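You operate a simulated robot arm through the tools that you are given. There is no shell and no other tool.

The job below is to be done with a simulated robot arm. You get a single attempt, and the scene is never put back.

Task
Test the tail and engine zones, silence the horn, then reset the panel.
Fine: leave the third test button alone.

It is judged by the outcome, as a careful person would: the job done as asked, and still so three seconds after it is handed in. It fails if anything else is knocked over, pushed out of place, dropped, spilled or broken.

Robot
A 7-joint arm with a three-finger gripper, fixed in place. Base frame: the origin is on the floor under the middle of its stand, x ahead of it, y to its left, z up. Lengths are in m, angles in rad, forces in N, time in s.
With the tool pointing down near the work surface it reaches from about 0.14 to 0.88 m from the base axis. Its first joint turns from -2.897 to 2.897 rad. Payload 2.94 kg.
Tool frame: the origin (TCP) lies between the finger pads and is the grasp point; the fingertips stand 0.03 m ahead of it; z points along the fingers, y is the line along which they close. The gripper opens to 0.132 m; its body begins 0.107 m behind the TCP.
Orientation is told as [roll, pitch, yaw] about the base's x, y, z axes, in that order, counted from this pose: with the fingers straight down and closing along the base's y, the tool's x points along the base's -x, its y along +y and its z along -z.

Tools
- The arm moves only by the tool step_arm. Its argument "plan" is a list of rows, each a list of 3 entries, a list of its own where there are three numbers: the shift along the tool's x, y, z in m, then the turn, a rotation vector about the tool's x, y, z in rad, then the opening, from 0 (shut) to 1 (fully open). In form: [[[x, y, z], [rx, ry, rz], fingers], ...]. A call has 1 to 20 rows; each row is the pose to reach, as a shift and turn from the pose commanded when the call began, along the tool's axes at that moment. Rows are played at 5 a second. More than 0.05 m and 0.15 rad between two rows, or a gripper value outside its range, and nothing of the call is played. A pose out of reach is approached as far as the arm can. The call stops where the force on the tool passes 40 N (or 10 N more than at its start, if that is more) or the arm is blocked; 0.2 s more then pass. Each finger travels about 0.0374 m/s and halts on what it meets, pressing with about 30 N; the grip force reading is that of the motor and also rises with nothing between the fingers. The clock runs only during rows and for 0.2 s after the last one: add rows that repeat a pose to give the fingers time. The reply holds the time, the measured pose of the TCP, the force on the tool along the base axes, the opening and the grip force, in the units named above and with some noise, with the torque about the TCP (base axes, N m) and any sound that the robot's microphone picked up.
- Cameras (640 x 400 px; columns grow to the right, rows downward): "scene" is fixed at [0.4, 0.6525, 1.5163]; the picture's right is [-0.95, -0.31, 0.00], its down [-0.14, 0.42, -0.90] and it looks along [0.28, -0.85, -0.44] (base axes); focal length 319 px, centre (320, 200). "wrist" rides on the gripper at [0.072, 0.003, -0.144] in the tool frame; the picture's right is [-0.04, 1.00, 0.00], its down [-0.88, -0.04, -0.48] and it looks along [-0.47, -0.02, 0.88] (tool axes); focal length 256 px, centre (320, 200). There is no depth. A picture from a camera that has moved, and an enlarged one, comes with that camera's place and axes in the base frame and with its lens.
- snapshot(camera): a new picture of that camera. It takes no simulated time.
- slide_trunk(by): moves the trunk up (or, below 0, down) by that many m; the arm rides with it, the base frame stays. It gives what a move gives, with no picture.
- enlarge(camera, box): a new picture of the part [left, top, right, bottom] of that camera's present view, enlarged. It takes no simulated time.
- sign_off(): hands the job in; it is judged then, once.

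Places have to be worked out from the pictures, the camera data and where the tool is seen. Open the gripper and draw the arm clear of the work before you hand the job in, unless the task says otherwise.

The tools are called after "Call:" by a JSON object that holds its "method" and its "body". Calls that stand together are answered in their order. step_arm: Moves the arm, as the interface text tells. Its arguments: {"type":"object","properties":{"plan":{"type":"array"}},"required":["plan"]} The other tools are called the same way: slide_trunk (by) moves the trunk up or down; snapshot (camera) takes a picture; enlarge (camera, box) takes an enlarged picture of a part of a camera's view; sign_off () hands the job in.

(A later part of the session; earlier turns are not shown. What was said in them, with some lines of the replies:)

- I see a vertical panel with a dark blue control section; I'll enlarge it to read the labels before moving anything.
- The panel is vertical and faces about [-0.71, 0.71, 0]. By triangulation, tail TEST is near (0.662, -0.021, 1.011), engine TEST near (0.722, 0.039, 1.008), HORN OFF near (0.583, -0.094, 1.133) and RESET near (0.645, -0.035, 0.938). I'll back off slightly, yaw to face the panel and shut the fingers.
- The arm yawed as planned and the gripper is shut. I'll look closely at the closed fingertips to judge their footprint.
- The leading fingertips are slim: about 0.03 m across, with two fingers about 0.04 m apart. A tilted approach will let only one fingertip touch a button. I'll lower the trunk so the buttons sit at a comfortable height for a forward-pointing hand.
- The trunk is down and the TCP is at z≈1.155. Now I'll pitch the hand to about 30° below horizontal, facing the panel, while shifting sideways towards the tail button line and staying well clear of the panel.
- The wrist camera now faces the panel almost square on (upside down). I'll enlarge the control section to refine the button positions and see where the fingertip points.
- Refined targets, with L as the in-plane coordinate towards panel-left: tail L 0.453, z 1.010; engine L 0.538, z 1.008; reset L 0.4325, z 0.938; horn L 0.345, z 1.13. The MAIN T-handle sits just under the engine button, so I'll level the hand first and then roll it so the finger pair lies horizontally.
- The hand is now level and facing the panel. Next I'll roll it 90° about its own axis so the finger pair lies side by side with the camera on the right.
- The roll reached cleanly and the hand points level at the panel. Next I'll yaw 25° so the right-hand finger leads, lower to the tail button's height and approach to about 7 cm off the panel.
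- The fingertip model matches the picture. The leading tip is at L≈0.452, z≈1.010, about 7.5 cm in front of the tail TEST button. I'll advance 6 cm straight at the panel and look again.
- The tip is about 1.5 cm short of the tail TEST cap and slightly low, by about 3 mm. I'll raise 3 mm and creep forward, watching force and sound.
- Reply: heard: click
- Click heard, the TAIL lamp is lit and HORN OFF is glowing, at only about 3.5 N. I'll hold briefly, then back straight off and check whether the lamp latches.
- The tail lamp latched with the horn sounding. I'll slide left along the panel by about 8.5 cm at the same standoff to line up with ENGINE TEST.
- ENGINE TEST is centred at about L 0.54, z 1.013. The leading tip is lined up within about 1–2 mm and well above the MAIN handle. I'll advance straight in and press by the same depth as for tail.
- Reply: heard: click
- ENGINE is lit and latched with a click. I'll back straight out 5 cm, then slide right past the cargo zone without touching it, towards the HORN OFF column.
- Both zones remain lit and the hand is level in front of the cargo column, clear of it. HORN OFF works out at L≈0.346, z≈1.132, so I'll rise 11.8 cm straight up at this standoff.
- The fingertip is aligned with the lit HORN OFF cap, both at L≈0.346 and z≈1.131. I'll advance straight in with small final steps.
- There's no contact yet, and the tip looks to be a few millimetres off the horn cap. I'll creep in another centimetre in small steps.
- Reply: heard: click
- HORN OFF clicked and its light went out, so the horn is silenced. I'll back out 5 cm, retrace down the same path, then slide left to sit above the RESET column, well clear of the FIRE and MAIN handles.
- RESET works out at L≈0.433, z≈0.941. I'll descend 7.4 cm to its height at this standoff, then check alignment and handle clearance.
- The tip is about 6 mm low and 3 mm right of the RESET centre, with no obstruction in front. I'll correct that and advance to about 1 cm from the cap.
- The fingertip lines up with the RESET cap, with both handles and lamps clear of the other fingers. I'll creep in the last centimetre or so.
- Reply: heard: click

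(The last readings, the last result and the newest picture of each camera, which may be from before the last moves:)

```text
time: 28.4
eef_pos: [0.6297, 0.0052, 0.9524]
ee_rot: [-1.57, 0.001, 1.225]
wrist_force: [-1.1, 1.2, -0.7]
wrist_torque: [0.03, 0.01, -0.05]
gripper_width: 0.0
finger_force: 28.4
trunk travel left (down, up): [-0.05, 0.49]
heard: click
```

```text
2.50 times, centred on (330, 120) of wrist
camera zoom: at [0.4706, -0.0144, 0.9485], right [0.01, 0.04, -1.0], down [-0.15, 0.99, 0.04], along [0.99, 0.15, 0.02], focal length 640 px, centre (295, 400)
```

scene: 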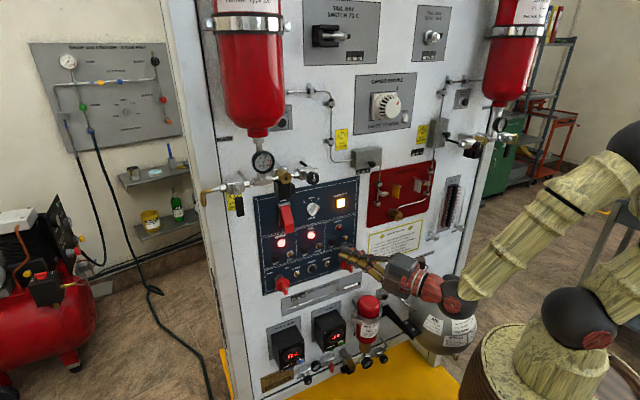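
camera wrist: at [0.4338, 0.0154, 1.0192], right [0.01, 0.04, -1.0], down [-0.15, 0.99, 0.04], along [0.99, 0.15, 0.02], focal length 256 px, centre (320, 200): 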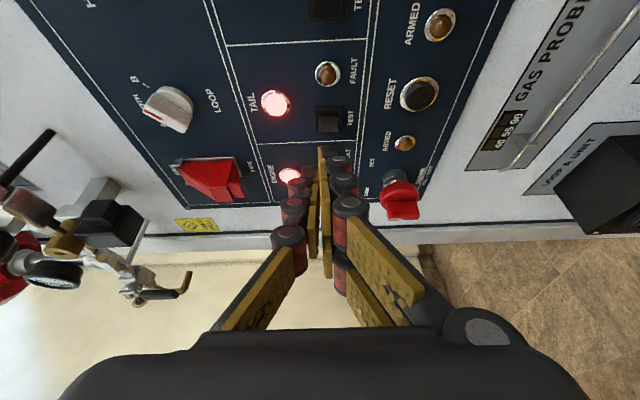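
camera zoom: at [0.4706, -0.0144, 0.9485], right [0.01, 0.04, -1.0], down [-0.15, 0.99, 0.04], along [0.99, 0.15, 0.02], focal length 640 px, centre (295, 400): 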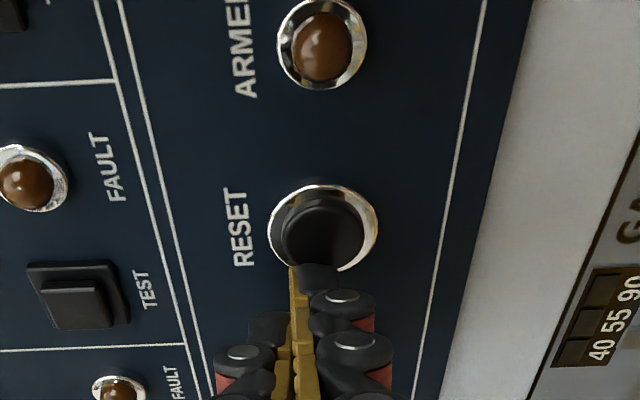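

RESET clicked and the ENGINE, TAIL and HORN lights are all out. I'll hold a moment, back straight out 20 cm from the panel, then open the gripper in free space.

Call:
{"method": "step_arm", "body": {"plan": [[[0, 0, 0], [0, 0, 0], 0], [[-0.0085, 0, -0.0181], [0, 0, 0], 0], [[-0.0211, 0, -0.0453], [0, 0, 0], 0], [[-0.038, 0, -0.0816], [0, 0, 0], 0], [[-0.0549, 0, -0.1178], [0, 0, 0], 0], [[-0.0718, 0, -0.1541], [0, 0, 0], 0], [[-0.0845, 0, -0.1813], [0, 0, 0], 0], [[-0.0845, -0.03, -0.1813], [0, 0, 0], 0.2], [[-0.0845, -0.06, -0.1813], [0, 0, 0], 0.4], [[-0.0845, -0.06, -0.1813], [0, 0, 0], 0.6], [[-0.0845, -0.06, -0.1813], [0, 0, 0], 0.8], [[-0.0845, -0.06, -0.1813], [0, 0, 0], 1.0], [[-0.0845, -0.06, -0.1813], [0, 0, 0], 1.0], [[-0.0845, -0.06, -0.1813], [0, 0, 0], 1.0], [[-0.0845, -0.06, -0.1813], [0, 0, 0], 1.0], [[-0.0845, -0.06, -0.1813], [0, 0, 0], 1.0], [[-0.0845, -0.06, -0.1813], [0, 0, 0], 1.0]]}}

Call:
{"method": "snapshot", "body": {"camera": "scene"}}

Call:
{"method": "enlarge", "body": {"camera": "scene", "box": [245, 180, 375, 300]}}

Call:
{"method": "snapshot", "body": {"camera": "wrist"}}

```text
time: 32.0
eef_pos: [0.4879, 0.1456, 1.0104]
ee_rot: [-1.57, -0.001, 1.223]
wrist_force: [0.2, -0.7, -0.7]
wrist_torque: [0.0, 0.0, 0.02]
gripper_width: 0.1321
finger_force: 0.0
trunk travel left (down, up): [-0.05, 0.49]
```

```text
taken
```

scene: 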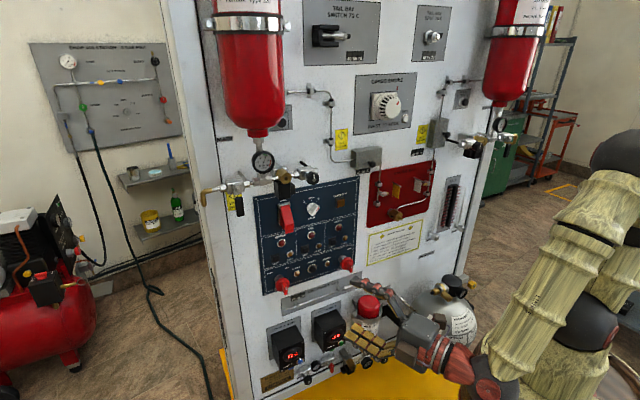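

```text
3.33 times, centred on (310, 240) of scene
camera zoom: at [0.4, 0.6525, 1.5163], right [-0.95, -0.31, 0.0], down [-0.14, 0.42, -0.9], along [0.28, -0.85, -0.44], focal length 1063 px, centre (353, 67)
```

zoom: 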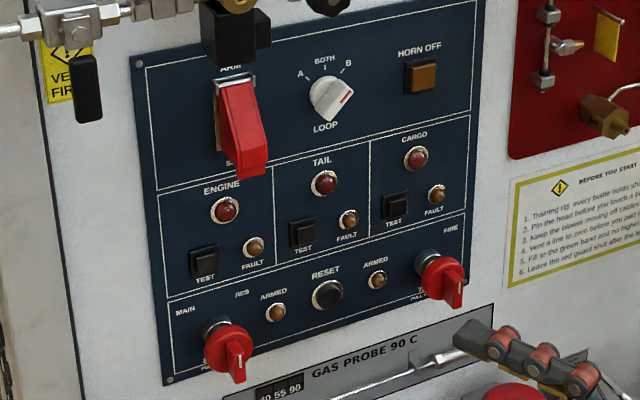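

```text
taken
camera wrist: at [0.3287, 0.1257, 1.0068], right [0.01, 0.04, -1.0], down [-0.15, 0.99, 0.04], along [0.99, 0.15, 0.02], focal length 256 px, centre (320, 200)
```

wrist: 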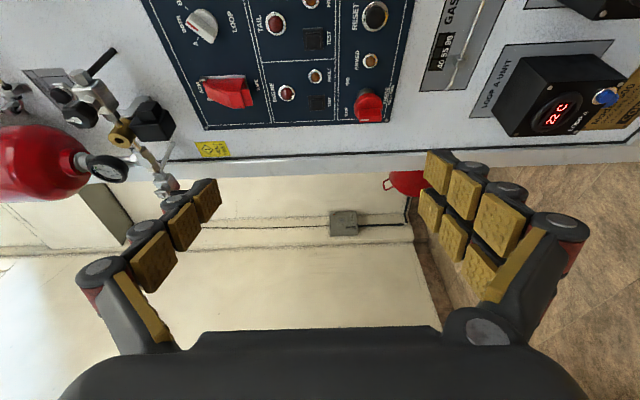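

All the lamps are dark, the horn light is out, and the guard, LOOP selector and both T-handles look unchanged. The hand is open and about 20 cm clear of the panel, so I'm handing the job in.

Call:
{"method": "sign_off", "body": {}}

```text
The job is handed in.
```

The job is done and handed in: I tested the tail and engine zones, silenced the horn and reset the panel. I didn't touch the third test button (cargo).

| Step | What happened |
|---|---|
| Tail TEST | It clicked, the TAIL lamp lit and stayed lit, and HORN OFF lit up. |
| Engine TEST | It clicked, the ENGINE lamp lit and stayed lit. |
| HORN OFF | It clicked and its light went out. |
| RESET | It clicked and both zone lamps went out. |

In the last pictures all the panel lamps were dark. The red guard, LOOP selector and both T-handles looked as they did at the start. The gripper is open and about 20 cm clear of the panel.
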